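You operate a simulated robot arm through the tools that you are given. There is no shell and no other tool. Be economical: measure what you need, move in short steps, check, and stop when the job is done.

You are at the controls of a simulated two-armed robot. One attempt, no reset.

TASK
Clamp the white box in the vice and wipe its top clean.
Fine: both jaws on the box before wiping; use the black wiper and put it back; leave the other box and its dust. What is to be rubbed or washed off counts as gone when no trace of it is left.
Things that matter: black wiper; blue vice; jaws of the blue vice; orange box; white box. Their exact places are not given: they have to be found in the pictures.

Only the result counts: the job must be done as asked and must still hold three seconds after the hand-in. Knocking over, shifting, dropping, spilling or breaking anything else fails it.

THE ROBOT
Two 7-joint arms with two-finger parallel grippers on one trunk, hanging from a carriage that runs on a gantry, over the field with the corners [-124, -183.5], [4, -183.5], [4, 46.5], [-124, 46.5] (x, y) and turns from -5.533 to 6.458 rad about z. Base frame: it is fixed where the carriage stands at the start and does not move with it; the origin is on the floor, on the carriage's upright axis, x ahead of it, y to its left, z up; the surface under the hand at the start is at about z = 78. Readings come in cm, rad, newtons and seconds.
The left shoulder is at the start at [4, 17.3, 148], the right one opposite. With the tool pointing down near the work surface each hand reaches from about 10 to 60 cm from the robot's upright axis, wherever it stands, measured 20 degrees to its own side. Places, roughly: blue vice [50, 10, 80]; jaws of the blue vice [50, 10, 80]. Payload 3.43 kg a hand.
Tool frame (each hand has its own): the origin (TCP) lies between the finger pads and is the grasp point; the fingertips stand 3 cm ahead of it; z points along the fingers, y is the line along which they close. The gripper opens to 9.4 cm. The fingers are 2.8 cm wide and 1 cm thick; the gripper's body (5 by 9.6 cm) begins 5.5 cm behind the TCP.
Orientation is told as [roll, pitch, yaw] about the base's x, y, z axes, in that order, counted from this pose: with the fingers straight down and closing along the base's y, the tool's x points along the base's -x, its y along +y and its z along -z.

THE INTERFACE
- The arms move only by the tool move_arm. It takes "left_increments", "right_increments" or both (then of equal length, played together; a hand with none holds still); each is text: rows parted by semicolons, each of 7 numbers parted by spaces: the shift along the tool's x, y, z in cm, then the turn, a rotation vector about the tool's x, y, z in rad, then the finger opening in cm, from 0 to 9.4. In form: x y z wx wy wz jaw; .... A call has 1 to 12 rows; each row shifts and turns the commanded pose from where the row before left it, along the tool's axes as they then stand. Rows are played at 5 a second. More than 5 cm and 0.15 rad between two rows, or a gripper value outside its range, and nothing of the call is played. Where a pose cannot be reached the arm comes as near as it can. A force on the tool above 40 N (or 10 N above the force at the start of the call, whichever is more), or a blocked arm, ends the call early, and 0.2 s more pass. The fingers move at their own pace (about 7.2 cm/s each) and stop on an object; they squeeze with about 28 N. The grip force told is the motor's: it shows also when the fingers shut on nothing. Time passes only in rows, and 0.2 s behind the last, so rows that do not move let the fingers close. The reply holds the time, the measured pose of the TCP, the force on the tool along the base axes, the opening and the grip force, in the units named above and with some noise, with the torque about the TCP (base axes, N m) and any sound that the robot's microphone picked up.
- Cameras (640 x 400 px; columns grow to the right, rows downward): "scene" is now at [22.08, -1.67, 175.04]; the picture's right is [-0.25, -0.97, 0.00], its down [-0.87, 0.22, -0.43] and it looks along [0.42, -0.11, -0.90] (base axes); focal length 258 px, centre (320, 200). "left" rides on the left gripper at [7.6, -1.4, -10.3] in its tool frame; the picture's right is [0.18, 0.98, 0.00], its down [-0.75, 0.14, -0.64] and it looks along [-0.63, 0.12, 0.77] (tool axes); focal length 243 px, centre (320, 200). "right" rides on the right gripper at [7.6, 1.4, -10.2] in its tool frame; the picture's right is [-0.18, 0.98, 0.00], its down [-0.75, -0.14, -0.64] and it looks along [-0.63, -0.12, 0.77] (tool axes); focal length 243 px, centre (320, 200).
- grab_frame(camera): a new picture of that camera. The clock stands still meanwhile.
- slide_trunk(by): slides the trunk up (or, below 0, down) by that many cm; the arms and the scene camera ride with it, the base frame stays. It gives what a move gives, with no picture.
- roll_base(legs): drives the robot by 1 to 6 legs, each [ahead, left, turn to the left] in cm, cm and rad, along the robot's own axes; the way and the turn of a leg run together, so that a leg with both is an arc; at most 150 cm and 3.142 rad a leg. The arms and the cameras ride along, it lands a little off, and it stops where it bumps. It keeps to its track: a leg is cut to what the track allows. It gives what a move gives.
- head_to(pan, tilt): turns the head with the scene camera to pan (to the left, within 1.501 rad either way) and tilt (down, from -0.506 to 1.204), counted from straight ahead of the robot. It gives what a move gives.
- locate(camera, pixels): there is no depth. For up to 12 entries [column, row, z] of the newest picture of that camera ("zoom" is the newest enlarged one), the place [x, y] in the base frame at which the ray of that pixel passes the height z, good to about 0.3 cm. The clock stands still meanwhile.
- inspect(camera, box): a new picture of the part [left, top, right, bottom] of that camera's present view, enlarged. The clock stands still meanwhile.
- finish_job(): hands the job in; it is judged then, once.

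Keep the steps short. Do not move on a guess: measure, check each grasp and each placing, and mend mistakes. In all there are 80 turns and 70 pictures (those below and enlarged ones count). Leave the grippers open and the arms clear of the work at the hand-in unless told otherwise, and finish with a single line.

The tools are called by a JSON object that holds its "api" and its "payload". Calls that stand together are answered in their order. move_arm: Moves the arms, as the interface text tells. Its arguments: {"type":"object","properties":{"left_increments":{"type":"string"},"right_increments":{"type":"string"}},"required":[]} The other tools are called the same way: slide_trunk (by) slides the trunk up or down; roll_base (legs) drives the base; head_to (pan, tilt) turns the head that bears the scene camera; grab_frame (camera) takes a picture; locate (camera, pixels) gives the place at which the rays of pixels pass given heights; inspect (camera, box) takes an enlarged picture of a part of a camera's view; finish_job () hands the job in.

At the start:

```text
t: 0.0
left_eef_pos: [62.0, 17.17, 116.51]
left_tcp_rot: [-0.004, -0.012, 0.022]
left_wrist_force: [23.7, -124.3, -81.6]
left_ft_torque: [16.17, -4.08, 11.15]
left_width: 9.4
left_finger_force: 0.0
right_eef_pos: [44.08, -31.87, 117.57]
right_tcp_rot: [-0.001, 0.001, 0.0]
right_wrist_force: [-0.3, 0.3, 0.6]
right_ft_torque: [0.02, 0.01, 0.01]
right_width: 9.43
right_finger_force: 0.1
trunk travel left (down, up): [-63.3, 14.8]
robot x, y, heading: [0.24, 0.04, 0.003]
head pan, tilt: [-0.25, 1.121]
```

scene: 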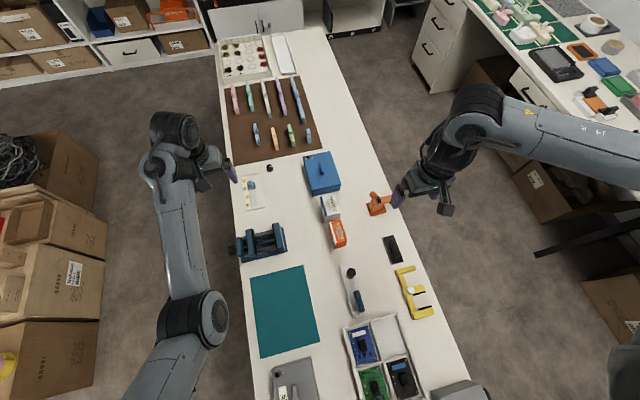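
right: 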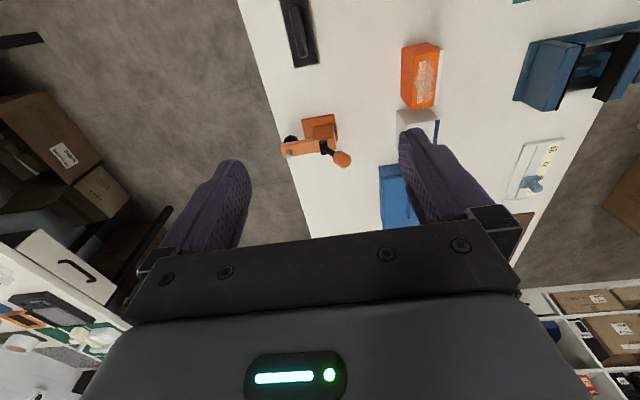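
left: 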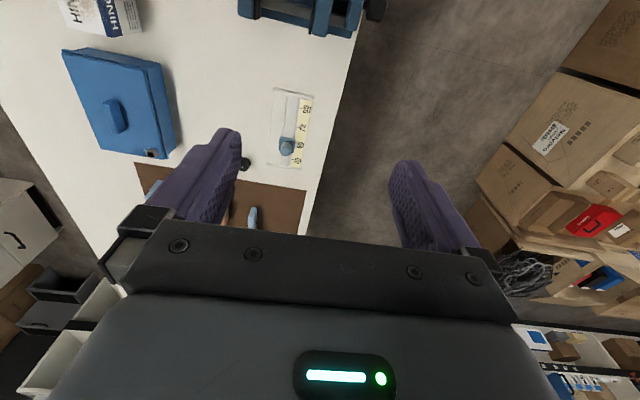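

I see the blue vice near (262,243), white box near (329,207), orange box near (338,233), and black things near (393,248) in the scene picture. I enlarge these first.

{"api": "inspect", "payload": {"camera": "scene", "box": [220, 170, 380, 270]}}

{"api": "inspect", "payload": {"camera": "scene", "box": [320, 180, 448, 260]}}

{"api": "inspect", "payload": {"camera": "scene", "box": [240, 260, 464, 400]}}

```text
4.00 times, centred on (300, 220) of scene
```

zoom: 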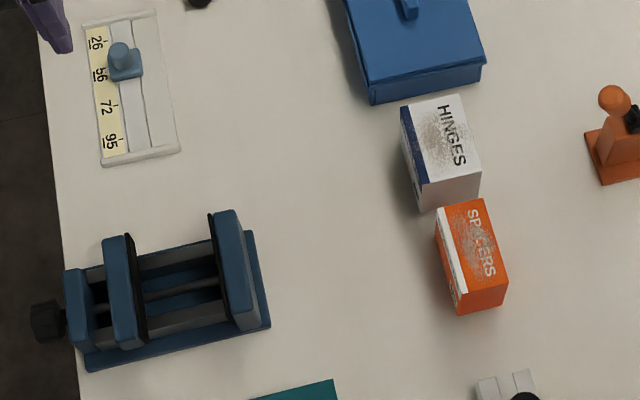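

```text
5.00 times, centred on (384, 220) of scene
```

zoom: 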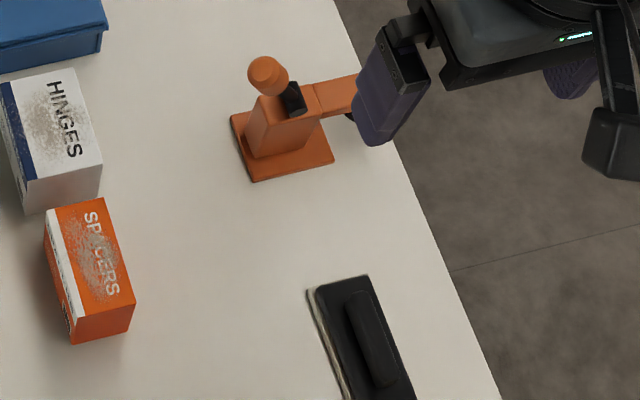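

```text
2.86 times, centred on (352, 330) of scene
```

zoom: 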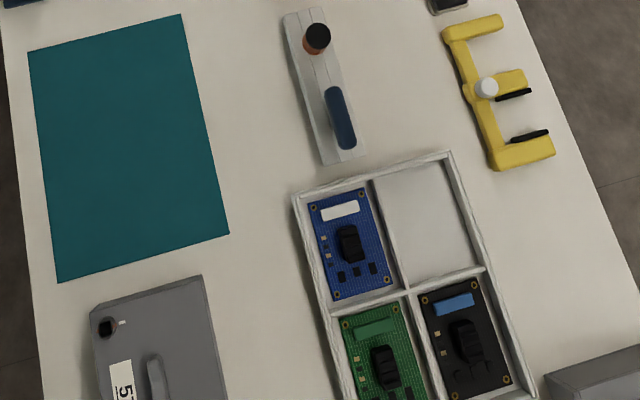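

Now I measure the places of the white box corners, the vice jaws, the knob and the wiper.

{"api": "inspect", "payload": {"camera": "scene", "box": [360, 225, 440, 275]}}

{"api": "locate", "payload": {"camera": "scene", "pixels": [[325.75, 223, 78], [339.5, 218, 78], [325, 216.75, 83], [325, 216.75, 85], [325, 216.75, 87], [340, 212.5, 85], [320.5, 197, 85], [335, 193.25, 85]]}}

{"api": "locate", "payload": {"camera": "scene", "pixels": [[241.5, 262.5, 78], [287.5, 251.5, 79], [283.5, 228, 79], [275, 223.5, 86], [279.5, 222.5, 86], [284.5, 249, 86], [279, 251.5, 86], [251.5, 229.5, 86], [255.5, 256, 86], [246, 230, 86], [249.5, 257.5, 86], [231, 250, 83]]}}

```text
8.00 times, centred on (400, 250) of scene
```

zoom: 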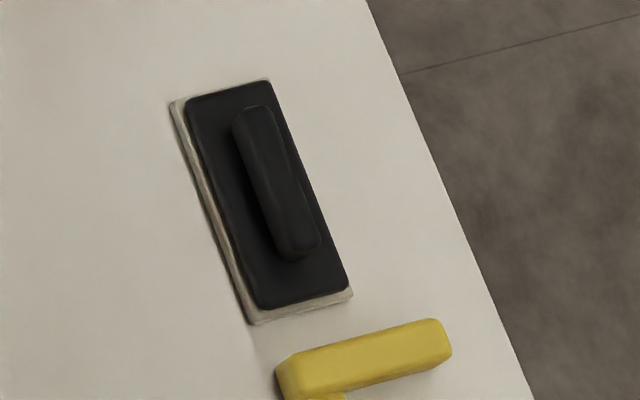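

```text
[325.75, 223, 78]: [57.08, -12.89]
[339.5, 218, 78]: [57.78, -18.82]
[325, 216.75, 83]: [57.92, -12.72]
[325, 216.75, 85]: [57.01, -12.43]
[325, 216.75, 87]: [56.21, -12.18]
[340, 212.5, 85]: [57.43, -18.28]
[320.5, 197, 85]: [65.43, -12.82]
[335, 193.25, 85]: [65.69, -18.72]
```

```text
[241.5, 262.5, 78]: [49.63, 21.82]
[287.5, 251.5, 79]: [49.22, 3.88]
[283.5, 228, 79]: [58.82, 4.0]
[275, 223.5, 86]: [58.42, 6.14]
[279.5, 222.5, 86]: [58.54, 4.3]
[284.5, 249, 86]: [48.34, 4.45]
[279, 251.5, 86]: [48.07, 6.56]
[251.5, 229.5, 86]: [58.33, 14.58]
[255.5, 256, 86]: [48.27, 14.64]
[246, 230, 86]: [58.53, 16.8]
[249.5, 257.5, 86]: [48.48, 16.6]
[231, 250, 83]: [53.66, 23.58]
```

The white box spans about x 57–65.5, y −18.5…−12.5, top at ~85. Next I measure the wiper in this zoom, and play one still row with both arms to see what the left hand's odd force does.

{"api": "locate", "payload": {"camera": "zoom", "pixels": [[170, 102, 78], [250, 324, 78], [352, 295, 78], [270, 82, 80], [187, 100, 80], [262, 308, 80], [348, 290, 80], [232, 118, 82], [265, 106, 82], [318, 240, 82], [290, 258, 82], [275, 180, 83]]}}

{"api": "move_arm", "payload": {"left_increments": "0 0 0 0 0 0 9.4", "right_increments": "0 0 0 0 0 0 9.4"}}

{"api": "inspect", "payload": {"camera": "left", "box": [220, 0, 412, 120]}}

{"api": "inspect", "payload": {"camera": "right", "box": [480, 0, 640, 100]}}

```text
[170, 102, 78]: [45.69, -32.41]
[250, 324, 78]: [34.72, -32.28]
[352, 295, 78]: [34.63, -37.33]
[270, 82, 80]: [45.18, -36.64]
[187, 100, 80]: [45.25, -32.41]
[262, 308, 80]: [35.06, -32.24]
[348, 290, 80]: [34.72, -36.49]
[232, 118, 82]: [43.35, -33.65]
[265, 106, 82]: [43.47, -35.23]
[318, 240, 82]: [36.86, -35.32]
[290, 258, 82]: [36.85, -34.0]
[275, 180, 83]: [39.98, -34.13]
```

```text
t: 0.4
left_eef_pos: [62.0, 17.21, 116.56]
left_tcp_rot: [-0.007, -0.015, 0.031]
left_wrist_force: [14.1, -50.8, -33.4]
left_ft_torque: [6.57, -1.17, 4.6]
left_width: 9.4
left_finger_force: 0.1
right_eef_pos: [44.09, -31.76, 117.56]
right_tcp_rot: [0.001, 0.0, -0.002]
right_wrist_force: [0.0, -0.2, 0.2]
right_ft_torque: [0.01, -0.01, 0.02]
right_width: 9.37
right_finger_force: 0.0
trunk travel left (down, up): [-63.3, 14.8]
robot x, y, heading: [0.18, -0.21, -0.002]
head pan, tilt: [-0.25, 1.121]
```

```text
3.33 times, centred on (316, 60) of left
```

zoom: 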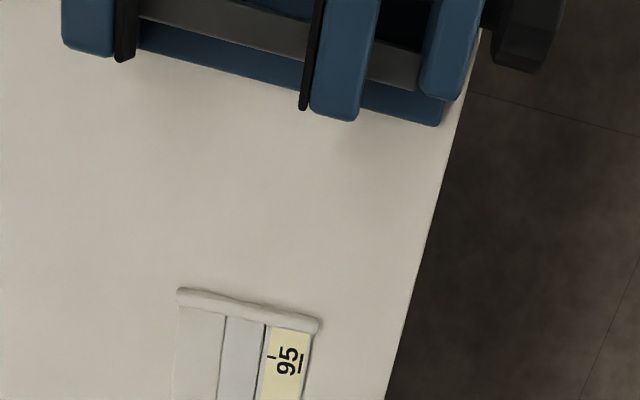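

```text
4.00 times, centred on (560, 50) of right
```

zoom: 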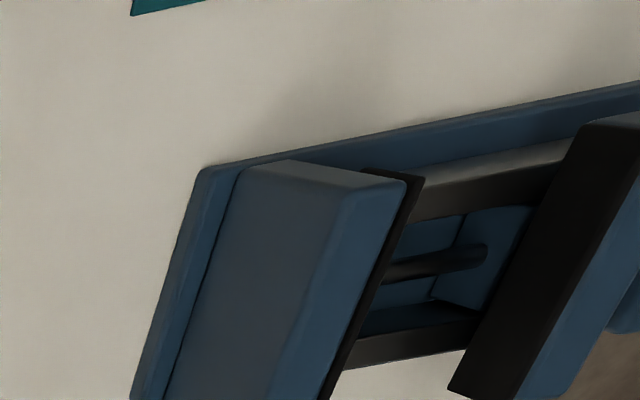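

The left force was only settling. Now I triangulate the fixed jaw's near inner top corner between the scene camera and the right camera to get the jaw height.

{"api": "locate", "payload": {"camera": "zoom", "pixels": [[405, 184, 83], [405, 184, 86], [405, 184, 89], [425, 178, 86], [345, 195, 86], [238, 165, 79], [200, 170, 79], [480, 250, 81]]}}

{"api": "inspect", "payload": {"camera": "scene", "box": [226, 218, 290, 268]}}

```text
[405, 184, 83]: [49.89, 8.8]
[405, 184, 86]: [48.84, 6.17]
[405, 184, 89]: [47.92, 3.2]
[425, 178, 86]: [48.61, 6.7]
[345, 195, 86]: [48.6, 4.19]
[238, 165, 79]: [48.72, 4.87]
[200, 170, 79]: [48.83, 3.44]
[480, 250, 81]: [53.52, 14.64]
```

```text
8.00 times, centred on (258, 243) of scene
```

zoom: 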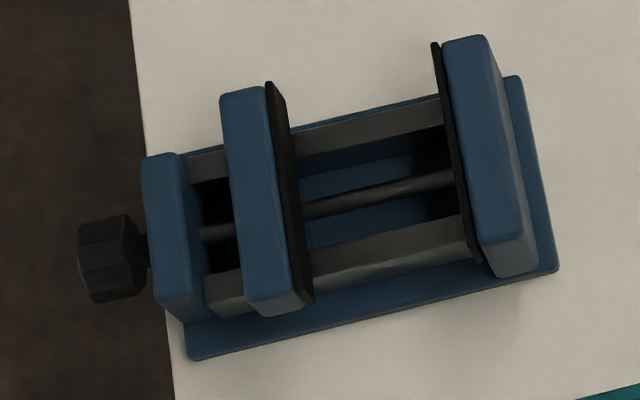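

Jaw tops are at about z 86. I read off jaw faces, rails, and knob from this zoom.

{"api": "locate", "payload": {"camera": "zoom", "pixels": [[434, 44, 85.5], [443, 44, 85.5], [478, 245, 86], [268, 83, 85.5], [264, 88, 86], [302, 300, 85.5], [220, 95, 86], [248, 305, 86], [297, 135, 81], [440, 100, 81], [310, 285, 81], [108, 218, 83]]}}

{"api": "locate", "payload": {"camera": "zoom", "pixels": [[78, 255, 82], [138, 250, 82], [108, 218, 85], [110, 302, 82], [90, 290, 80], [140, 160, 84], [160, 305, 84], [205, 235, 82], [455, 180, 82], [315, 250, 81], [300, 158, 81], [470, 220, 81]]}}

```text
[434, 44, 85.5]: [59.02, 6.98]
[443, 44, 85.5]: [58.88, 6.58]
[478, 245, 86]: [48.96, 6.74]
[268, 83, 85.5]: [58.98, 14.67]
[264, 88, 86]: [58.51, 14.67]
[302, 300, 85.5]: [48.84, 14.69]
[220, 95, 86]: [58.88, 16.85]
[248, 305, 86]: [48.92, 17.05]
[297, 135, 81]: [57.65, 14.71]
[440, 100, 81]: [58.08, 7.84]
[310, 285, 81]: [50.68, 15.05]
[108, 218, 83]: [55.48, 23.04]
```

```text
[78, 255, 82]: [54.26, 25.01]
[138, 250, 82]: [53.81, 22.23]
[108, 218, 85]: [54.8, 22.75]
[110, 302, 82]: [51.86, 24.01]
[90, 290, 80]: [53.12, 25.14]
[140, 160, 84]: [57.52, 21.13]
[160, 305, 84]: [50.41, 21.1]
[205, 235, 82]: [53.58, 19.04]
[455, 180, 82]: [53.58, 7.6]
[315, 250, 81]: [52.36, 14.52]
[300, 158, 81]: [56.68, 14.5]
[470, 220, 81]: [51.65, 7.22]
```

The gap between the jaws runs from about y 7.0 to 14.4, enough for the 6 cm wide box. The right hand will carry it. I drive to the front of the track and turn left so that the right shoulder gets nearer.

{"api": "roll_base", "payload": {"legs": [[3.7, 0.2, 0], [0, 0, 0.35]]}}

```text
t: 2.4
left_eef_pos: [55.96, 37.66, 116.5]
left_tcp_rot: [-0.005, -0.012, 0.381]
left_wrist_force: [30.6, -49.4, -36.9]
left_ft_torque: [7.57, 0.71, 5.11]
left_width: 9.38
left_finger_force: 0.1
right_eef_pos: [55.98, -14.46, 117.45]
right_tcp_rot: [-0.001, 0.001, 0.349]
right_wrist_force: [-0.3, 0.8, -0.5]
right_ft_torque: [0.03, 0.0, 0.01]
right_width: 9.43
right_finger_force: 0.1
trunk travel left (down, up): [-63.3, 14.8]
robot x, y, heading: [3.37, 0.37, 0.355]
head pan, tilt: [-0.25, 1.121]
```

Right tool yaw is 0.35; I turn it back to 0, then move above the white box at about z 100 for a look.

{"api": "move_arm", "payload": {"right_increments": "0 0 0 0 0 0.12 9.4; 0 0 0 0 0 0.12 9.4; 0 0 0 0 0 0.11 9.4; -2.5 -0.5 4 0 0 0 9.4; -2.8 -0.5 4 0 0 0 9.4; 0 0 4 0 0 0 9.4; 0 0 4 0 0 0 9.4; 0 0 0 0 0 0 9.4"}}

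{"api": "grab_frame", "payload": {"camera": "right"}}

{"api": "grab_frame", "payload": {"camera": "scene"}}

```text
t: 4.2
left_eef_pos: [56.08, 37.62, 116.41]
left_tcp_rot: [-0.005, -0.013, 0.383]
left_wrist_force: [19.5, -30.3, -23.9]
left_ft_torque: [4.67, 0.44, 3.1]
left_width: 9.41
left_finger_force: 0.0
right_eef_pos: [61.41, -15.59, 101.55]
right_tcp_rot: [0.0, 0.0, -0.001]
right_wrist_force: [0.3, -1.0, 0.2]
right_ft_torque: [0.01, 0.01, 0.01]
right_width: 9.41
right_finger_force: 0.1
trunk travel left (down, up): [-63.3, 14.8]
robot x, y, heading: [4.07, 0.11, 0.351]
head pan, tilt: [-0.25, 1.121]
```

```text
59 pictures are left
```

right: 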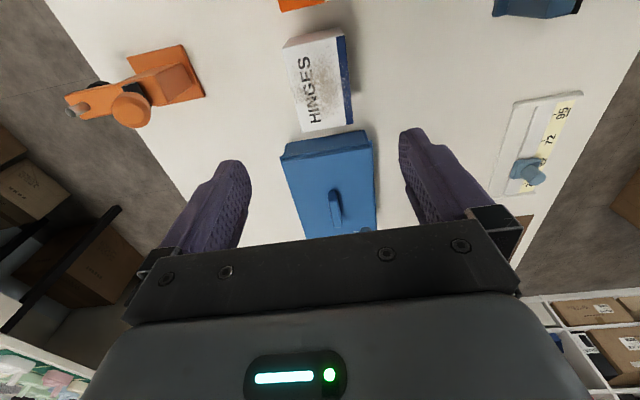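

```text
58 pictures are left
```

scene: 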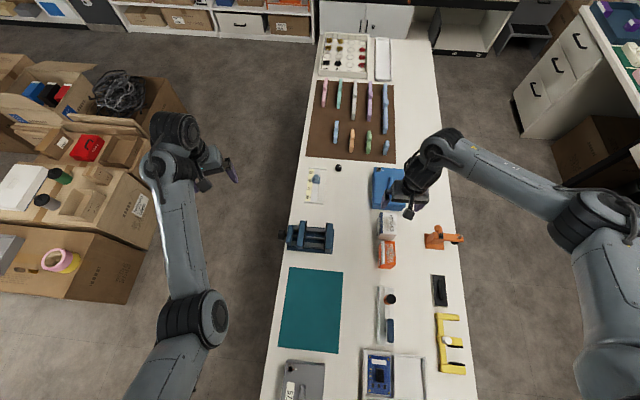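

The box is seen near (318,80) in the right camera. I enlarge and measure.

{"api": "inspect", "payload": {"camera": "right", "box": [240, 0, 400, 160]}}

```text
2.50 times, centred on (320, 80) of right
```

zoom: 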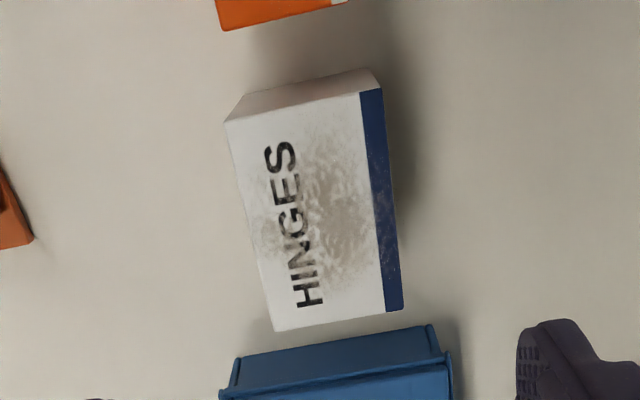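

{"api": "locate", "payload": {"camera": "zoom", "pixels": [[226, 122, 85], [380, 90, 85], [403, 308, 85], [274, 331, 85], [226, 122, 84], [274, 331, 84], [403, 308, 84], [380, 90, 86], [247, 95, 78], [374, 70, 78], [224, 30, 85], [240, 358, 85]]}}

```text
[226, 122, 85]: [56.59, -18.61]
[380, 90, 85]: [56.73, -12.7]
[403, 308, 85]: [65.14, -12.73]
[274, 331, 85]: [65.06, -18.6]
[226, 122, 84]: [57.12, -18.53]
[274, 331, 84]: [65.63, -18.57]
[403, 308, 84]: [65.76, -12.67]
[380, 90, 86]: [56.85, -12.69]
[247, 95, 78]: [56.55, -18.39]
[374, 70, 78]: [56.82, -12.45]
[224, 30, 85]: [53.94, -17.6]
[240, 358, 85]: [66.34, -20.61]
```

Box centre (60.9, −15.65), top z 85. I lower so that the tips reach 1.8 cm below the top (TCP z 86.2).

{"api": "move_arm", "payload": {"right_increments": "0.5 -0.05 4 0 0 0 9.4; 0 0 4 0 0 0 9.4; 0 0 4 0 0 0 9.4; 0 0 3.3 0 0 0 9.4; 0 0 0 0 0 0 9.4"}}

{"api": "grab_frame", "payload": {"camera": "right"}}

```text
t: 5.4
left_eef_pos: [56.17, 37.62, 116.45]
left_tcp_rot: [-0.003, -0.013, 0.385]
left_wrist_force: [18.0, -31.2, -22.5]
left_ft_torque: [4.7, 0.51, 3.2]
left_width: 9.38
left_finger_force: 0.2
right_eef_pos: [60.56, -15.68, 85.94]
right_tcp_rot: [0.001, 0.0, 0.0]
right_wrist_force: [-0.5, 0.9, 0.0]
right_ft_torque: [0.0, 0.02, 0.0]
right_width: 9.41
right_finger_force: 0.0
trunk travel left (down, up): [-63.3, 14.8]
robot x, y, heading: [3.63, 0.12, 0.351]
head pan, tilt: [-0.25, 1.121]
```

```text
56 pictures are left
```

right: 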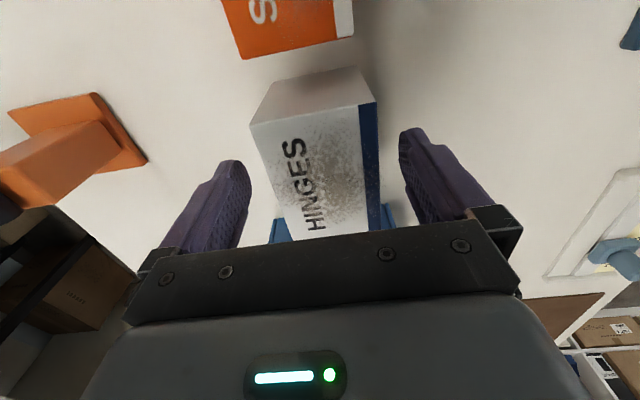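

The fingers straddle the box. I close and let it settle.

{"api": "move_arm", "payload": {"right_increments": "0 0 0 0 0 0 7; 0 0 0 0 0 0 4; 0 0 0 0 0 0 4; 0 0 0 0 0 0 4"}}

```text
t: 6.4
left_eef_pos: [56.1, 37.7, 116.37]
left_tcp_rot: [-0.005, -0.012, 0.385]
left_wrist_force: [17.6, -30.9, -22.9]
left_ft_torque: [4.73, 0.5, 3.17]
left_width: 9.41
left_finger_force: 0.1
right_eef_pos: [60.4, -15.69, 86.18]
right_tcp_rot: [0.0, 0.001, 0.0]
right_wrist_force: [0.4, 0.4, 0.0]
right_ft_torque: [-0.01, -0.06, 0.0]
right_width: 5.95
right_finger_force: 28.0
trunk travel left (down, up): [-63.3, 14.8]
robot x, y, heading: [3.73, 0.06, 0.355]
head pan, tilt: [-0.25, 1.121]
```

Grip holds at 5.95 cm. I lift to z 100 and look.

{"api": "move_arm", "payload": {"right_increments": "0 0 -2 0 0 0 4; 0 0 -4 0 0 0 4; 0 0 -4 0 0 0 4; 0 0 -4 0 0 0 4; 0 0 0 0 0 0 4"}}

{"api": "grab_frame", "payload": {"camera": "right"}}

```text
t: 7.6
left_eef_pos: [55.96, 37.74, 116.43]
left_tcp_rot: [-0.004, -0.012, 0.383]
left_wrist_force: [18.6, -30.7, -22.9]
left_ft_torque: [4.71, 0.51, 3.17]
left_width: 9.37
left_finger_force: 0.1
right_eef_pos: [60.54, -15.56, 100.21]
right_tcp_rot: [-0.001, 0.002, -0.001]
right_wrist_force: [0.6, 0.8, -1.6]
right_ft_torque: [-0.02, 0.03, 0.01]
right_width: 5.94
right_finger_force: 27.8
trunk travel left (down, up): [-63.3, 14.8]
robot x, y, heading: [3.79, -0.06, 0.351]
head pan, tilt: [-0.25, 1.121]
```

```text
55 pictures are left
```

right: 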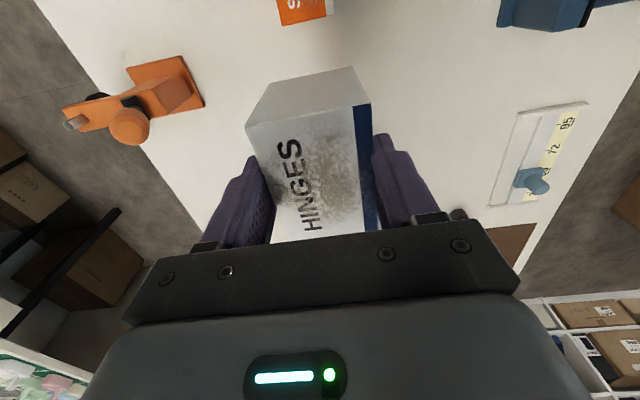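

Box is held (about 1.6 N). I carry it over the vice at z 100.

{"api": "move_arm", "payload": {"right_increments": "1.1 4.4 0 0 0 0 4; 1.1 4.4 0 0 0 0 4; 1.1 4.4 0 0 0 0 4; 1.1 4.4 0 0 0 0 4; 1.1 4.4 0 0 0 0 4; 1.1 4.3 0 0 0 0 4; 0 0 0 0 0 0 4; 0 0 0 0 0 0 4"}}

{"api": "grab_frame", "payload": {"camera": "right"}}

{"api": "grab_frame", "payload": {"camera": "scene"}}

```text
t: 9.4
left_eef_pos: [55.98, 37.55, 116.38]
left_tcp_rot: [-0.005, -0.011, 0.385]
left_wrist_force: [18.5, -31.0, -22.6]
left_ft_torque: [4.73, 0.5, 3.19]
left_width: 9.38
left_finger_force: 0.1
right_eef_pos: [54.27, 10.67, 100.09]
right_tcp_rot: [0.0, 0.001, 0.001]
right_wrist_force: [-0.1, -0.5, -1.2]
right_ft_torque: [0.04, 0.04, 0.03]
right_width: 5.96
right_finger_force: 28.0
trunk travel left (down, up): [-63.3, 14.8]
robot x, y, heading: [3.74, 0.49, 0.353]
head pan, tilt: [-0.25, 1.121]
```

```text
54 pictures are left
```

right: 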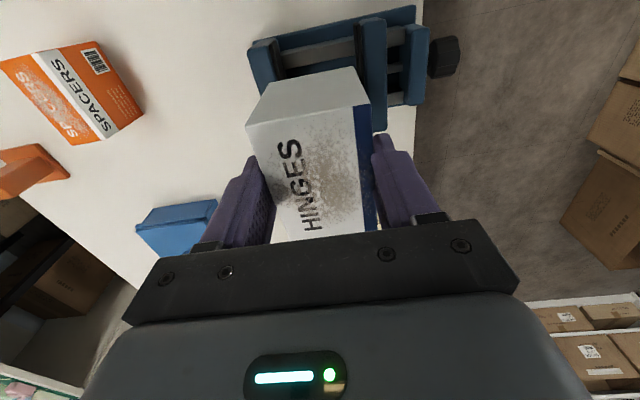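

```text
53 pictures are left
```

scene: 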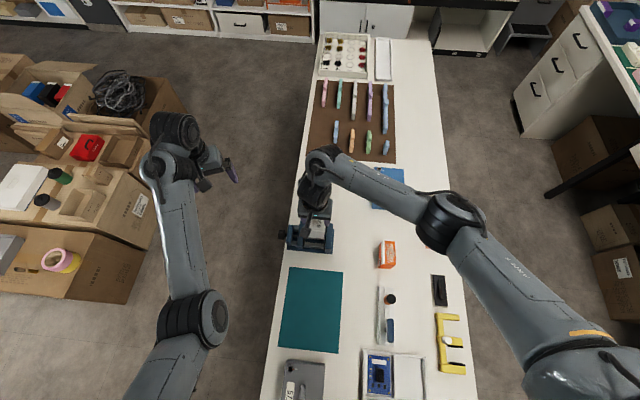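

I enlarge the vice in the right camera to check the box's y against the jaw faces.

{"api": "inspect", "payload": {"camera": "right", "box": [230, 0, 470, 150]}}

```text
2.67 times, centred on (350, 75) of right
```

zoom: 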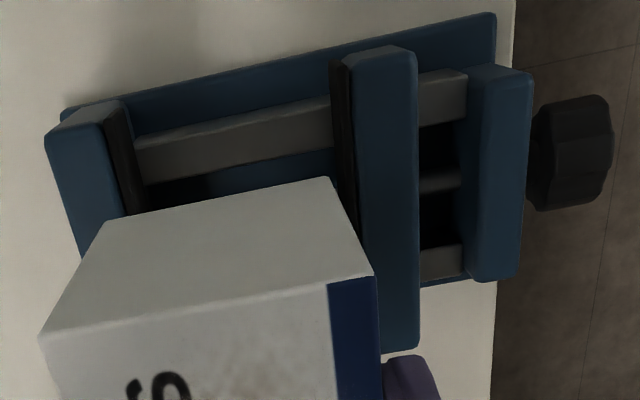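

{"api": "locate", "payload": {"camera": "zoom", "pixels": [[331, 64, 85.5], [348, 62, 86], [123, 103, 85.5], [105, 110, 86], [348, 185, 85.5], [386, 350, 86], [135, 145, 81], [135, 185, 81], [330, 100, 81], [45, 140, 86], [39, 337, 99], [374, 276, 99]]}}

```text
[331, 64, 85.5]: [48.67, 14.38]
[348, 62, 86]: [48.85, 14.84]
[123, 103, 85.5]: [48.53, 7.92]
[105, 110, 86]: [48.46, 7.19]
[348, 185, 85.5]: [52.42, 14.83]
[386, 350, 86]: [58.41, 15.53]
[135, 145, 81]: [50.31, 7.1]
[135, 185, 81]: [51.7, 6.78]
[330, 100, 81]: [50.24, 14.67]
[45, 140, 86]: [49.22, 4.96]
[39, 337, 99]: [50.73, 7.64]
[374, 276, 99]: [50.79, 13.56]
```

Box spans y 7.6–13.6; jaw faces about 7.3 and 14.4. I shift +0.2 in y and −1.2 in x, then lower 7.5 cm (box bottom just under jaw tops) and look.

{"api": "move_arm", "payload": {"right_increments": "1.2 0.2 0 0 0 0 4; 0 0 3 0 0 0 4; 0 0 2.5 0 0 0 4; 0 0 2 0 0 0 4; 0 0 0 0 0 0 4"}}

{"api": "inspect", "payload": {"camera": "right", "box": [230, 0, 470, 150]}}

{"api": "inspect", "payload": {"camera": "scene", "box": [270, 190, 350, 270]}}

```text
t: 10.6
left_eef_pos: [56.04, 37.51, 116.5]
left_tcp_rot: [-0.005, -0.012, 0.384]
left_wrist_force: [19.3, -31.0, -21.6]
left_ft_torque: [4.72, 0.55, 3.2]
left_width: 9.4
left_finger_force: 0.0
right_eef_pos: [52.95, 10.72, 92.57]
right_tcp_rot: [0.001, -0.001, 0.0]
right_wrist_force: [0.3, 0.0, -0.2]
right_ft_torque: [0.0, -0.02, 0.02]
right_width: 5.93
right_finger_force: 28.1
trunk travel left (down, up): [-63.3, 14.8]
robot x, y, heading: [3.45, 0.08, 0.353]
head pan, tilt: [-0.25, 1.121]
```

```text
2.67 times, centred on (350, 75) of right
```

zoom: 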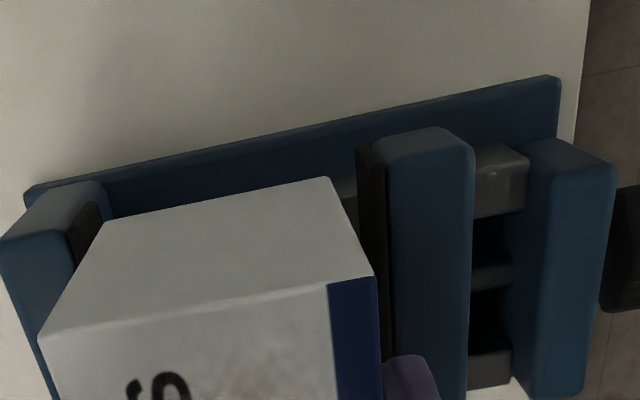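

```text
5.00 times, centred on (310, 230) of scene
```

zoom: 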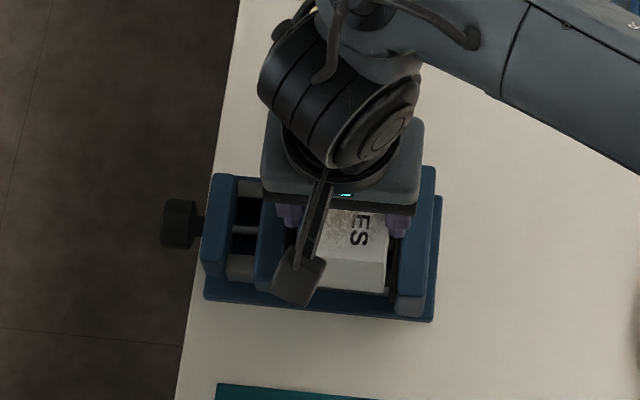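

It is going in between the jaws. I lower in small steps watching the force.

{"api": "move_arm", "payload": {"right_increments": "0 0 0.5 0 0 0 4; 0 0 0.5 0 0 0 4; 0 0 0.5 0 0 0 4; 0 0 0 0 0 0 4"}}

{"api": "inspect", "payload": {"camera": "right", "box": [230, 0, 470, 150]}}

```text
t: 11.6
left_eef_pos: [55.9, 37.71, 116.46]
left_tcp_rot: [-0.003, -0.012, 0.384]
left_wrist_force: [18.3, -31.6, -22.0]
left_ft_torque: [4.68, 0.5, 3.2]
left_width: 9.4
left_finger_force: 0.0
right_eef_pos: [52.98, 10.87, 91.35]
right_tcp_rot: [0.001, 0.0, 0.0]
right_wrist_force: [0.4, -0.7, -2.0]
right_ft_torque: [-0.01, -0.02, 0.01]
right_width: 5.9
right_finger_force: 28.0
trunk travel left (down, up): [-63.3, 14.8]
robot x, y, heading: [3.97, 0.32, 0.351]
head pan, tilt: [-0.25, 1.121]
```

```text
2.67 times, centred on (350, 75) of right
```

zoom: 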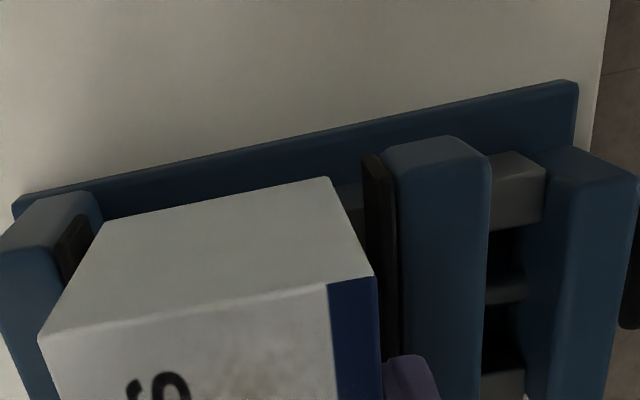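

Still free (−2 N is just weight). I continue down 1.5 cm in 0.3 steps.

{"api": "move_arm", "payload": {"right_increments": "0 0 0.3 0 0 0 4; 0 0 0.3 0 0 0 4; 0 0 0.3 0 0 0 4; 0 0 0.3 0 0 0 4; 0 0 0.3 0 0 0 4; 0 0 0 0 0 0 4"}}

{"api": "inspect", "payload": {"camera": "right", "box": [230, 0, 470, 150]}}

```text
t: 13.0
left_eef_pos: [55.93, 37.52, 116.4]
left_tcp_rot: [-0.007, -0.014, 0.386]
left_wrist_force: [8.4, -11.3, -9.6]
left_ft_torque: [1.88, 0.22, 1.29]
left_width: 9.38
left_finger_force: 0.0
right_eef_pos: [53.23, 10.99, 89.97]
right_tcp_rot: [0.003, -0.002, 0.003]
right_wrist_force: [-3.8, -3.8, 13.8]
right_ft_torque: [-0.52, 0.32, 0.02]
right_width: 5.94
right_finger_force: 27.6
trunk travel left (down, up): [-63.3, 14.8]
robot x, y, heading: [3.61, 0.03, 0.351]
head pan, tilt: [-0.25, 1.121]
stopped in row 6 (right hand): the force on the tool passed its limit at 42 N (the readings are from after the stop); the commanded pose is now the measured one
```

```text
2.67 times, centred on (350, 75) of right
```

zoom: 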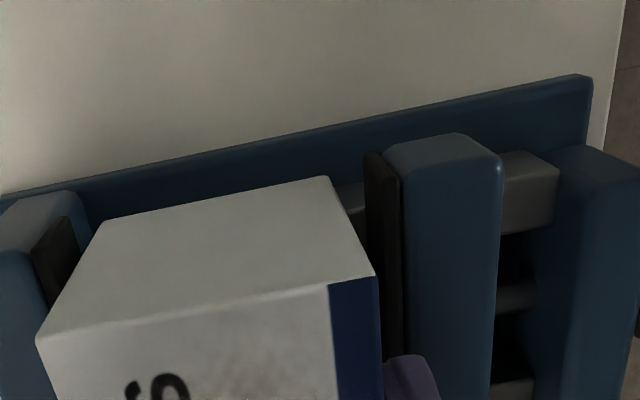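

The box has met the rails at TCP z 90. I relieve slightly, open, and lift off.

{"api": "move_arm", "payload": {"right_increments": "0 0 -0.1 0 0 0 4; 0 0 0 0 0 0 6.5; 0 0 0 0 0 0 8; 0 0 0 0 0 0 9.4; 0 0 0 0 0 0 9.4; 0 0 -4 0 0 0 9.4; 0 0 -4 0 0 0 9.4; 0 0 -4 0 0 0 9.4; 0 0 0 0 0 0 9.4"}}

{"api": "grab_frame", "payload": {"camera": "right"}}

```text
t: 15.0
left_eef_pos: [56.08, 37.75, 116.5]
left_tcp_rot: [-0.004, -0.011, 0.384]
left_wrist_force: [15.2, -24.0, -17.0]
left_ft_torque: [3.76, 0.42, 2.55]
left_width: 9.4
left_finger_force: 0.1
right_eef_pos: [53.06, 10.83, 101.83]
right_tcp_rot: [0.001, -0.001, 0.002]
right_wrist_force: [0.0, -0.4, -0.3]
right_ft_torque: [0.0, 0.03, -0.02]
right_width: 9.39
right_finger_force: 0.0
trunk travel left (down, up): [-63.3, 14.8]
robot x, y, heading: [3.98, 0.46, 0.354]
head pan, tilt: [-0.25, 1.121]
```

```text
47 pictures are left
```

right: 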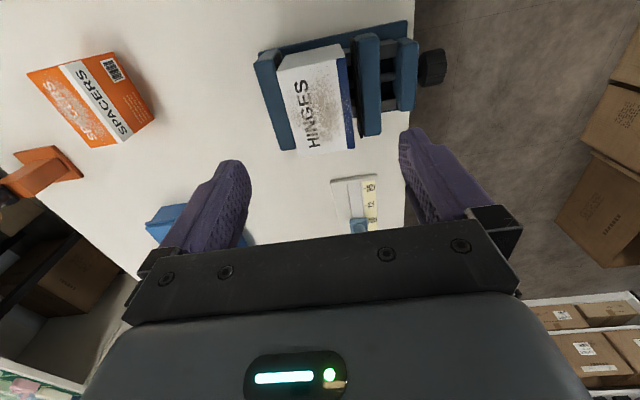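

Box stands between the jaws. I enlarge for gap details, and look at the knob.

{"api": "inspect", "payload": {"camera": "right", "box": [245, 10, 455, 160]}}

```text
2.67 times, centred on (350, 85) of right
```

zoom: 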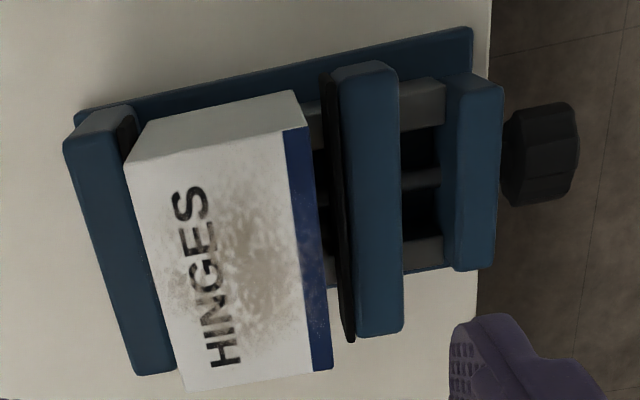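

{"api": "locate", "payload": {"camera": "zoom", "pixels": [[130, 165, 88.5], [287, 132, 88.5], [332, 368, 88.5], [185, 388, 88.5], [335, 85, 86], [355, 340, 85.5], [122, 135, 86], [395, 70, 86], [403, 335, 86], [440, 95, 84], [575, 105, 83], [540, 205, 83]]}}

```text
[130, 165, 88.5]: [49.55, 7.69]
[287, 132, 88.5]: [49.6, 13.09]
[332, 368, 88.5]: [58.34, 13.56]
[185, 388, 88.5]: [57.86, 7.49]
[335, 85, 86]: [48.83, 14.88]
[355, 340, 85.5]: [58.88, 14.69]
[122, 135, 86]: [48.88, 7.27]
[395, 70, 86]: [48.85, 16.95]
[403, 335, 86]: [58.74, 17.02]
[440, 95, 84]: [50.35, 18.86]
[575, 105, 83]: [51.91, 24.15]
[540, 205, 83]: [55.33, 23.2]
```

The box has ~0.4 cm to the fixed jaw and ~1 cm to the moving jaw. First I'll test whether the sliding jaw moves by a light push: one open finger of the right hand into the gap behind the moving jaw (y 17–18.7). I move above it.

{"api": "move_arm", "payload": {"right_increments": "-0.4 4 0 0 0 0 9.4; 0 4 0 0 0 0 9.4; 0 4.2 0 0 0 0 9.4; 0 0 4 0 0 0 9.4; 0 0 4 0 0 0 9.4; 0 0 0 0 0 0 9.4; 0 0 0 0 0 0 9.4"}}

{"api": "grab_frame", "payload": {"camera": "right"}}

```text
t: 16.6
left_eef_pos: [56.01, 37.69, 116.46]
left_tcp_rot: [-0.004, -0.012, 0.386]
left_wrist_force: [14.4, -24.9, -17.8]
left_ft_torque: [3.87, 0.44, 2.64]
left_width: 9.4
left_finger_force: 0.0
right_eef_pos: [53.67, 23.13, 94.16]
right_tcp_rot: [0.001, 0.0, 0.003]
right_wrist_force: [0.2, 0.1, -0.3]
right_ft_torque: [-0.01, -0.01, 0.01]
right_width: 9.4
right_finger_force: 0.1
trunk travel left (down, up): [-63.3, 14.8]
robot x, y, heading: [3.64, 0.01, 0.348]
head pan, tilt: [-0.25, 1.121]
```

```text
45 pictures are left
```

right: 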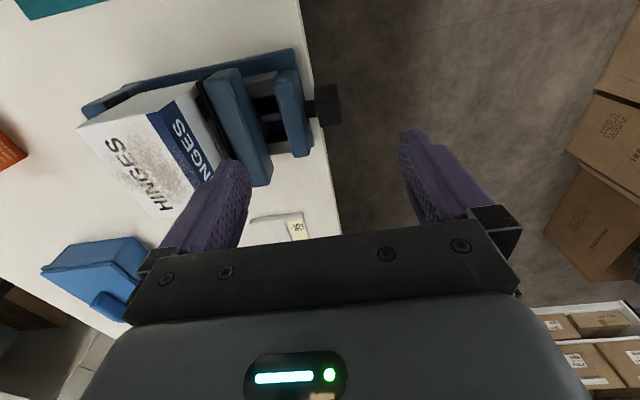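

I check where the lower-left fingertip lies and re-measure the gap from here.

{"api": "inspect", "payload": {"camera": "right", "box": [180, 50, 360, 200]}}

{"api": "inspect", "payload": {"camera": "scene", "box": [270, 190, 350, 270]}}

```text
2.67 times, centred on (270, 125) of right
```

zoom: 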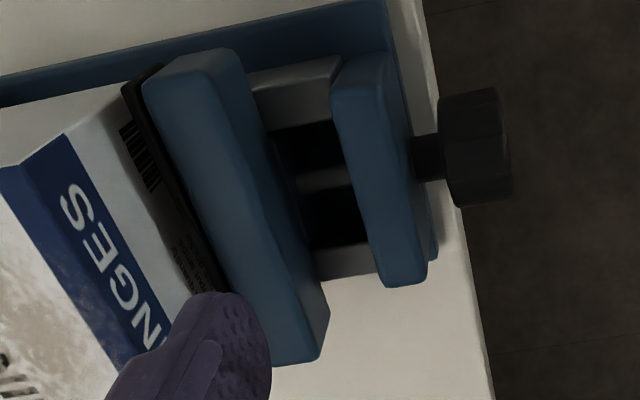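

```text
5.00 times, centred on (310, 230) of scene
```

zoom: 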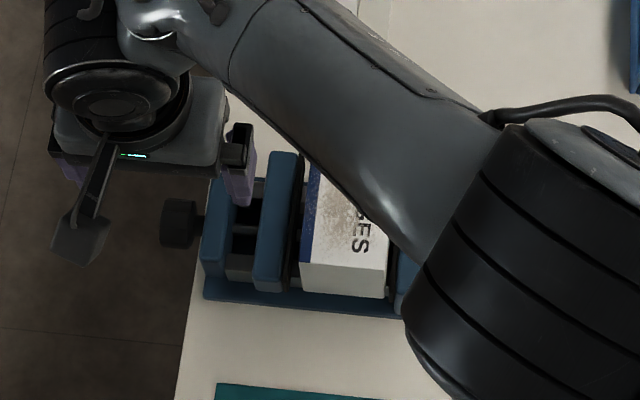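

The finger hangs over the gap in the scene view ((240,200) enlarged). I lower it in small steps to TCP z ~87.

{"api": "move_arm", "payload": {"right_increments": "0 -0.05 2 0 0 0 9.4; 0 0 1.5 0 0 0 9.4; 0 0 1 0 0 0 9.4; 0 0 0.8 0 0 0 9.4; 0 0 0.7 0 0 0 9.4; 0 0 0.7 0 0 0 9.4; 0 0 0.3 0 0 0 9.4; 0 0 0 0 0 0 9.4"}}

{"api": "inspect", "payload": {"camera": "right", "box": [130, 0, 370, 200]}}

```text
t: 18.1
left_eef_pos: [56.1, 37.53, 116.34]
left_tcp_rot: [-0.006, -0.012, 0.386]
left_wrist_force: [6.3, -11.6, -8.6]
left_ft_torque: [1.69, 0.16, 1.14]
left_width: 9.42
left_finger_force: 0.2
right_eef_pos: [52.68, 22.57, 88.54]
right_tcp_rot: [0.002, -0.006, 0.004]
right_wrist_force: [-5.0, -4.0, 18.2]
right_ft_torque: [-1.14, 0.24, -0.29]
right_width: 9.4
right_finger_force: 0.1
right hand out of reach, approached as far as the arm can: row 4, 5, 6
trunk travel left (down, up): [-63.3, 14.8]
robot x, y, heading: [3.73, 0.12, 0.343]
head pan, tilt: [-0.25, 1.121]
stopped in row 7 (right hand): the force on the tool passed its limit at 45 N (the readings are from after the stop); the commanded pose is now the measured one
```

```text
2.00 times, centred on (250, 100) of right
```

zoom: 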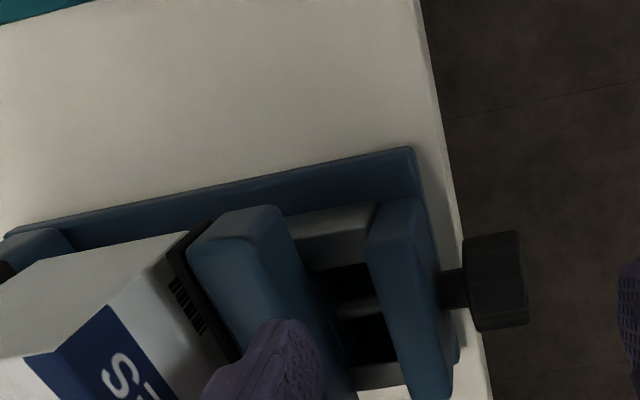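

Row 4–6 were out of reach and the finger slid onto the moving jaw's top at y 22.6. I raise the hand, then drive 20 cm to +y for reach.

{"api": "move_arm", "payload": {"right_increments": "0 0 -3 0 0 0 9.4; 0 0 -4 0 0 0 9.4; 0 0 -4 0 0 0 9.4; 0 0 0 0 0 0 9.4"}}

{"api": "roll_base", "payload": {"legs": [[6.9, 18.8, 0]]}}

{"api": "grab_frame", "payload": {"camera": "scene"}}

```text
t: 19.1
left_eef_pos: [56.06, 37.58, 116.41]
left_tcp_rot: [-0.008, -0.011, 0.385]
left_wrist_force: [11.8, -19.5, -13.5]
left_ft_torque: [2.88, 0.41, 2.0]
left_width: 9.39
left_finger_force: 0.1
right_eef_pos: [52.72, 22.47, 99.6]
right_tcp_rot: [0.001, -0.009, -0.001]
right_wrist_force: [-0.2, 0.8, 0.5]
right_ft_torque: [0.0, 0.02, 0.02]
right_width: 9.41
right_finger_force: 0.0
trunk travel left (down, up): [-63.3, 14.8]
robot x, y, heading: [3.65, 0.17, 0.35]
head pan, tilt: [-0.25, 1.121]
```

```text
t: 20.7
left_eef_pos: [55.84, 57.85, 116.46]
left_tcp_rot: [-0.005, -0.012, 0.386]
left_wrist_force: [13.3, -21.6, -15.8]
left_ft_torque: [3.28, 0.28, 2.24]
left_width: 9.39
left_finger_force: 0.2
right_eef_pos: [52.55, 42.62, 99.37]
right_tcp_rot: [0.001, -0.006, 0.001]
right_wrist_force: [0.1, 0.1, -1.0]
right_ft_torque: [-0.01, 0.02, 0.01]
right_width: 9.4
right_finger_force: 0.1
trunk travel left (down, up): [-63.3, 14.8]
robot x, y, heading: [3.84, 20.41, 0.354]
head pan, tilt: [-0.25, 1.121]
```

```text
41 pictures are left
```

scene: 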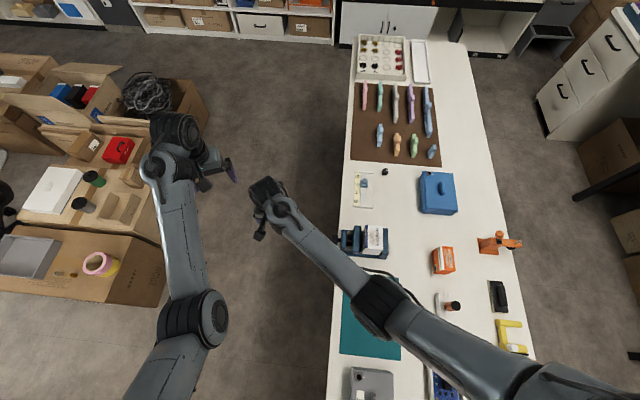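

I check the vice and box after the touch.

{"api": "inspect", "payload": {"camera": "scene", "box": [320, 205, 408, 260]}}

```text
7.27 times, centred on (364, 232) of scene
```

zoom: 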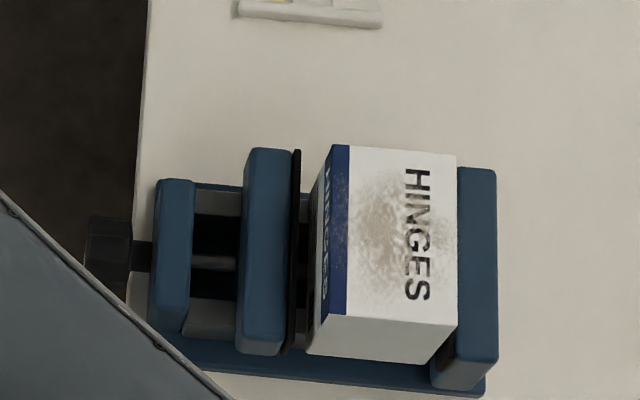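

{"api": "locate", "payload": {"camera": "zoom", "pixels": [[188, 180, 85], [194, 182, 84], [156, 182, 85], [245, 150, 86], [292, 150, 86], [300, 150, 85.5], [238, 345, 86], [148, 320, 84], [185, 330, 84], [330, 146, 88.5], [455, 155, 88.5], [457, 323, 88.5]]}}

```text
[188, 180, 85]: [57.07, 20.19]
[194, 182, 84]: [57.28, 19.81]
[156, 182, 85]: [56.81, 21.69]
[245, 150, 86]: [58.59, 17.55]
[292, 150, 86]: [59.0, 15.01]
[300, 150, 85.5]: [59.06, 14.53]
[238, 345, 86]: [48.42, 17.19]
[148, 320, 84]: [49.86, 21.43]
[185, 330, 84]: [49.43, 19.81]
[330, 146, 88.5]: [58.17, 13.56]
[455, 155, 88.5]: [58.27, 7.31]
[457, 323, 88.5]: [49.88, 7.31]
```

The gap behind the moving jaw is y 17.1–19.7. I bring the right finger back over it (TCP y 23.6), at z ~93.

{"api": "move_arm", "payload": {"right_increments": "-1 -4 0 0 0 0 9.4; 0 -5 0 0 0 0 9.4; 0 -5 0 0 0 0 9.4; 0 -5 0 0 0 0 9.4; 0 0 3 0 0 0 9.4; 0 0 3 0 0 0 9.4; 0 0 0 0 0 0 9.4; 0 0 0 0 0 0 9.4"}}

{"api": "inspect", "payload": {"camera": "scene", "box": [320, 205, 408, 260]}}

```text
t: 22.5
left_eef_pos: [55.93, 57.92, 116.37]
left_tcp_rot: [-0.008, -0.013, 0.385]
left_wrist_force: [10.1, -17.7, -12.8]
left_ft_torque: [2.69, 0.3, 1.83]
left_width: 9.39
left_finger_force: 0.0
right_eef_pos: [53.73, 23.53, 93.39]
right_tcp_rot: [-0.001, -0.007, 0.002]
right_wrist_force: [-0.2, 0.3, 0.1]
right_ft_torque: [-0.04, -0.02, 0.01]
right_width: 9.38
right_finger_force: 0.1
trunk travel left (down, up): [-63.3, 14.8]
robot x, y, heading: [3.87, 20.15, 0.354]
head pan, tilt: [-0.25, 1.121]
```

```text
7.27 times, centred on (364, 232) of scene
```

zoom: 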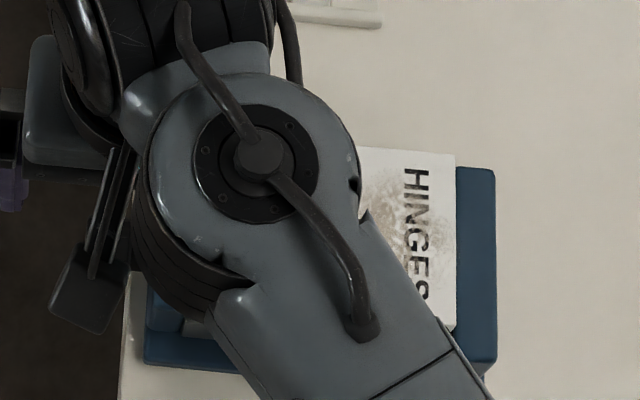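

I lower the finger into the gap in small steps.

{"api": "move_arm", "payload": {"right_increments": "0 0 1.5 0 0 0 9.4; 0 0 1.5 0 0 0 9.4; 0 0 1 0 0 0 9.4; 0 0 1 0 0 0 9.4; 0 0 0.8 0 0 0 9.4; 0 0 0 0 0 0 9.4"}}

{"api": "inspect", "payload": {"camera": "right", "box": [130, 0, 370, 200]}}

```text
t: 23.9
left_eef_pos: [55.92, 57.76, 116.42]
left_tcp_rot: [-0.007, -0.012, 0.386]
left_wrist_force: [10.8, -18.6, -13.6]
left_ft_torque: [2.85, 0.29, 1.9]
left_width: 9.41
left_finger_force: 0.1
right_eef_pos: [53.6, 23.65, 87.59]
right_tcp_rot: [-0.002, -0.004, 0.002]
right_wrist_force: [-0.5, 0.6, -0.2]
right_ft_torque: [0.0, -0.01, 0.05]
right_width: 9.4
right_finger_force: 0.0
trunk travel left (down, up): [-63.3, 14.8]
robot x, y, heading: [3.79, 20.37, 0.353]
head pan, tilt: [-0.25, 1.121]
```

```text
2.00 times, centred on (250, 100) of right
```

zoom: 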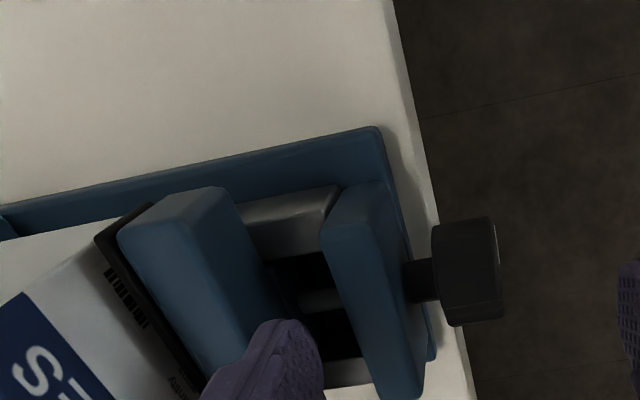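

The finger is free inside the gap. I go 0.4 deeper and ease −y in 0.2 steps till just past contact.

{"api": "move_arm", "payload": {"right_increments": "0 0 0.4 0 0 0 9.4; 0 -0.3 0 0 0 0 9.4; 0 -0.2 0 0 0 0 9.4; 0 -0.2 0 0 0 0 9.4; 0 -0.1 0 0 0 0 9.4; 0 0 0 0 0 0 9.4"}}

```text
t: 25.3
left_eef_pos: [55.93, 57.98, 116.45]
left_tcp_rot: [-0.005, -0.013, 0.385]
left_wrist_force: [11.5, -20.5, -12.3]
left_ft_torque: [2.9, 0.35, 1.9]
left_width: 9.41
left_finger_force: 0.2
right_eef_pos: [53.66, 22.86, 87.12]
right_tcp_rot: [0.0, -0.006, 0.003]
right_wrist_force: [-1.0, 3.1, 3.1]
right_ft_torque: [-0.13, 0.07, -0.13]
right_width: 9.19
right_finger_force: 0.1
trunk travel left (down, up): [-63.3, 14.8]
robot x, y, heading: [3.67, 20.36, 0.349]
head pan, tilt: [-0.25, 1.121]
```

Contact now (3 N, finger yielding a little). I push 0.1 at a time.

{"api": "move_arm", "payload": {"right_increments": "0 -0.1 0 0 0 0 9.4; 0 -0.1 0 0 0 0 9.4; 0 0 0 0 0 0 9.4"}}

{"api": "move_arm", "payload": {"right_increments": "0 -0.1 0 0 0 0 9.4; 0 -0.1 0 0 0 0 9.4; 0 0 0 0 0 0 9.4"}}

```text
t: 26.1
left_eef_pos: [55.94, 57.88, 116.52]
left_tcp_rot: [-0.005, -0.014, 0.385]
left_wrist_force: [11.0, -19.8, -14.1]
left_ft_torque: [2.91, 0.33, 1.96]
left_width: 9.36
left_finger_force: 0.1
right_eef_pos: [53.77, 22.81, 87.03]
right_tcp_rot: [0.002, -0.005, 0.001]
right_wrist_force: [-1.5, 7.9, 5.4]
right_ft_torque: [-0.13, 0.08, -0.13]
right_width: 9.0
right_finger_force: 0.1
trunk travel left (down, up): [-63.3, 14.8]
robot x, y, heading: [3.28, 20.44, 0.355]
head pan, tilt: [-0.25, 1.121]
```

```text
t: 26.9
left_eef_pos: [55.83, 57.99, 116.45]
left_tcp_rot: [-0.005, -0.013, 0.386]
left_wrist_force: [11.5, -18.2, -14.0]
left_ft_torque: [2.89, 0.28, 1.96]
left_width: 9.4
left_finger_force: 0.1
right_eef_pos: [53.63, 22.58, 87.19]
right_tcp_rot: [0.002, -0.005, 0.0]
right_wrist_force: [1.9, 11.5, -2.7]
right_ft_torque: [0.31, -0.04, -0.01]
right_width: 8.8
right_finger_force: 0.1
trunk travel left (down, up): [-63.3, 14.8]
robot x, y, heading: [3.74, 20.0, 0.351]
head pan, tilt: [-0.25, 1.121]
```

The jaw does not slide at 11 N; only the finger yields. So the screw knob must be turned. I back off, rise, and turn the hand by −90° so that the fingers can straddle the knob along x.

{"api": "move_arm", "payload": {"right_increments": "0 0.9 0 0 0 0 9.4; 0 0 -4 0 0 0 9.4; 0 0 -4 0 0 0 9.4; 0 0 -4 0 0 0 9.4; 0 0 0 0 0 0.14 9.4; 0 0 0 0 0 0.14 9.4; 0 0 0 0 0 0.14 9.4; 0 0 0 0 0 0.14 9.4; 0 0 0 0 0 0.14 9.4; 0 0 0 0 0 0.14 9.4"}}

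{"api": "move_arm", "payload": {"right_increments": "0 0 0 0 0 0.14 9.4; 0 0 0 0 0 0.14 9.4; 0 0 0 0 0 0.14 9.4; 0 0 0 0 0 0.14 9.4; 0 0 0 0 0 0.14 9.4; 0 0 0 0 0 0.03 9.4; 0 0 0 0 0 0 9.4"}}

{"api": "grab_frame", "payload": {"camera": "right"}}

```text
t: 29.1
left_eef_pos: [55.93, 57.86, 116.47]
left_tcp_rot: [-0.008, -0.011, 0.387]
left_wrist_force: [11.7, -19.0, -13.6]
left_ft_torque: [2.9, 0.33, 1.93]
left_width: 9.4
left_finger_force: 0.0
right_eef_pos: [53.52, 23.34, 99.34]
right_tcp_rot: [0.003, -0.003, -0.841]
right_wrist_force: [-0.5, -0.6, -0.4]
right_ft_torque: [-0.02, 0.04, 0.02]
right_width: 9.4
right_finger_force: 0.1
trunk travel left (down, up): [-63.3, 14.8]
robot x, y, heading: [3.91, 20.47, 0.351]
head pan, tilt: [-0.25, 1.121]
```

```text
t: 30.7
left_eef_pos: [56.0, 57.72, 116.36]
left_tcp_rot: [-0.006, -0.013, 0.385]
left_wrist_force: [10.6, -20.1, -13.0]
left_ft_torque: [2.87, 0.29, 1.99]
left_width: 9.41
left_finger_force: 0.1
right_eef_pos: [53.64, 23.38, 99.18]
right_tcp_rot: [0.007, -0.001, -1.569]
right_wrist_force: [0.5, 0.7, -0.3]
right_ft_torque: [0.0, 0.06, 0.01]
right_width: 9.39
right_finger_force: 0.0
trunk travel left (down, up): [-63.3, 14.8]
robot x, y, heading: [3.63, 20.34, 0.352]
head pan, tilt: [-0.25, 1.121]
```

```text
37 pictures are left
```

right: 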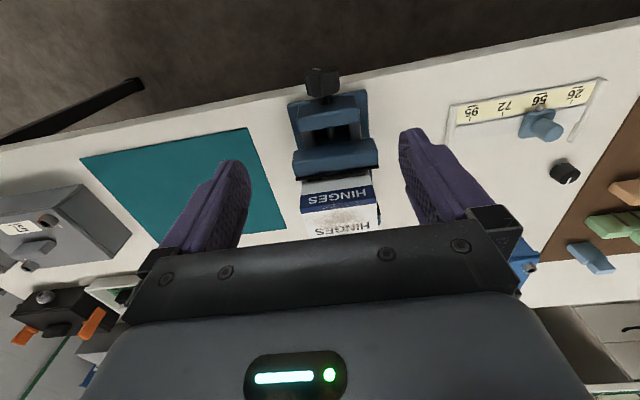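

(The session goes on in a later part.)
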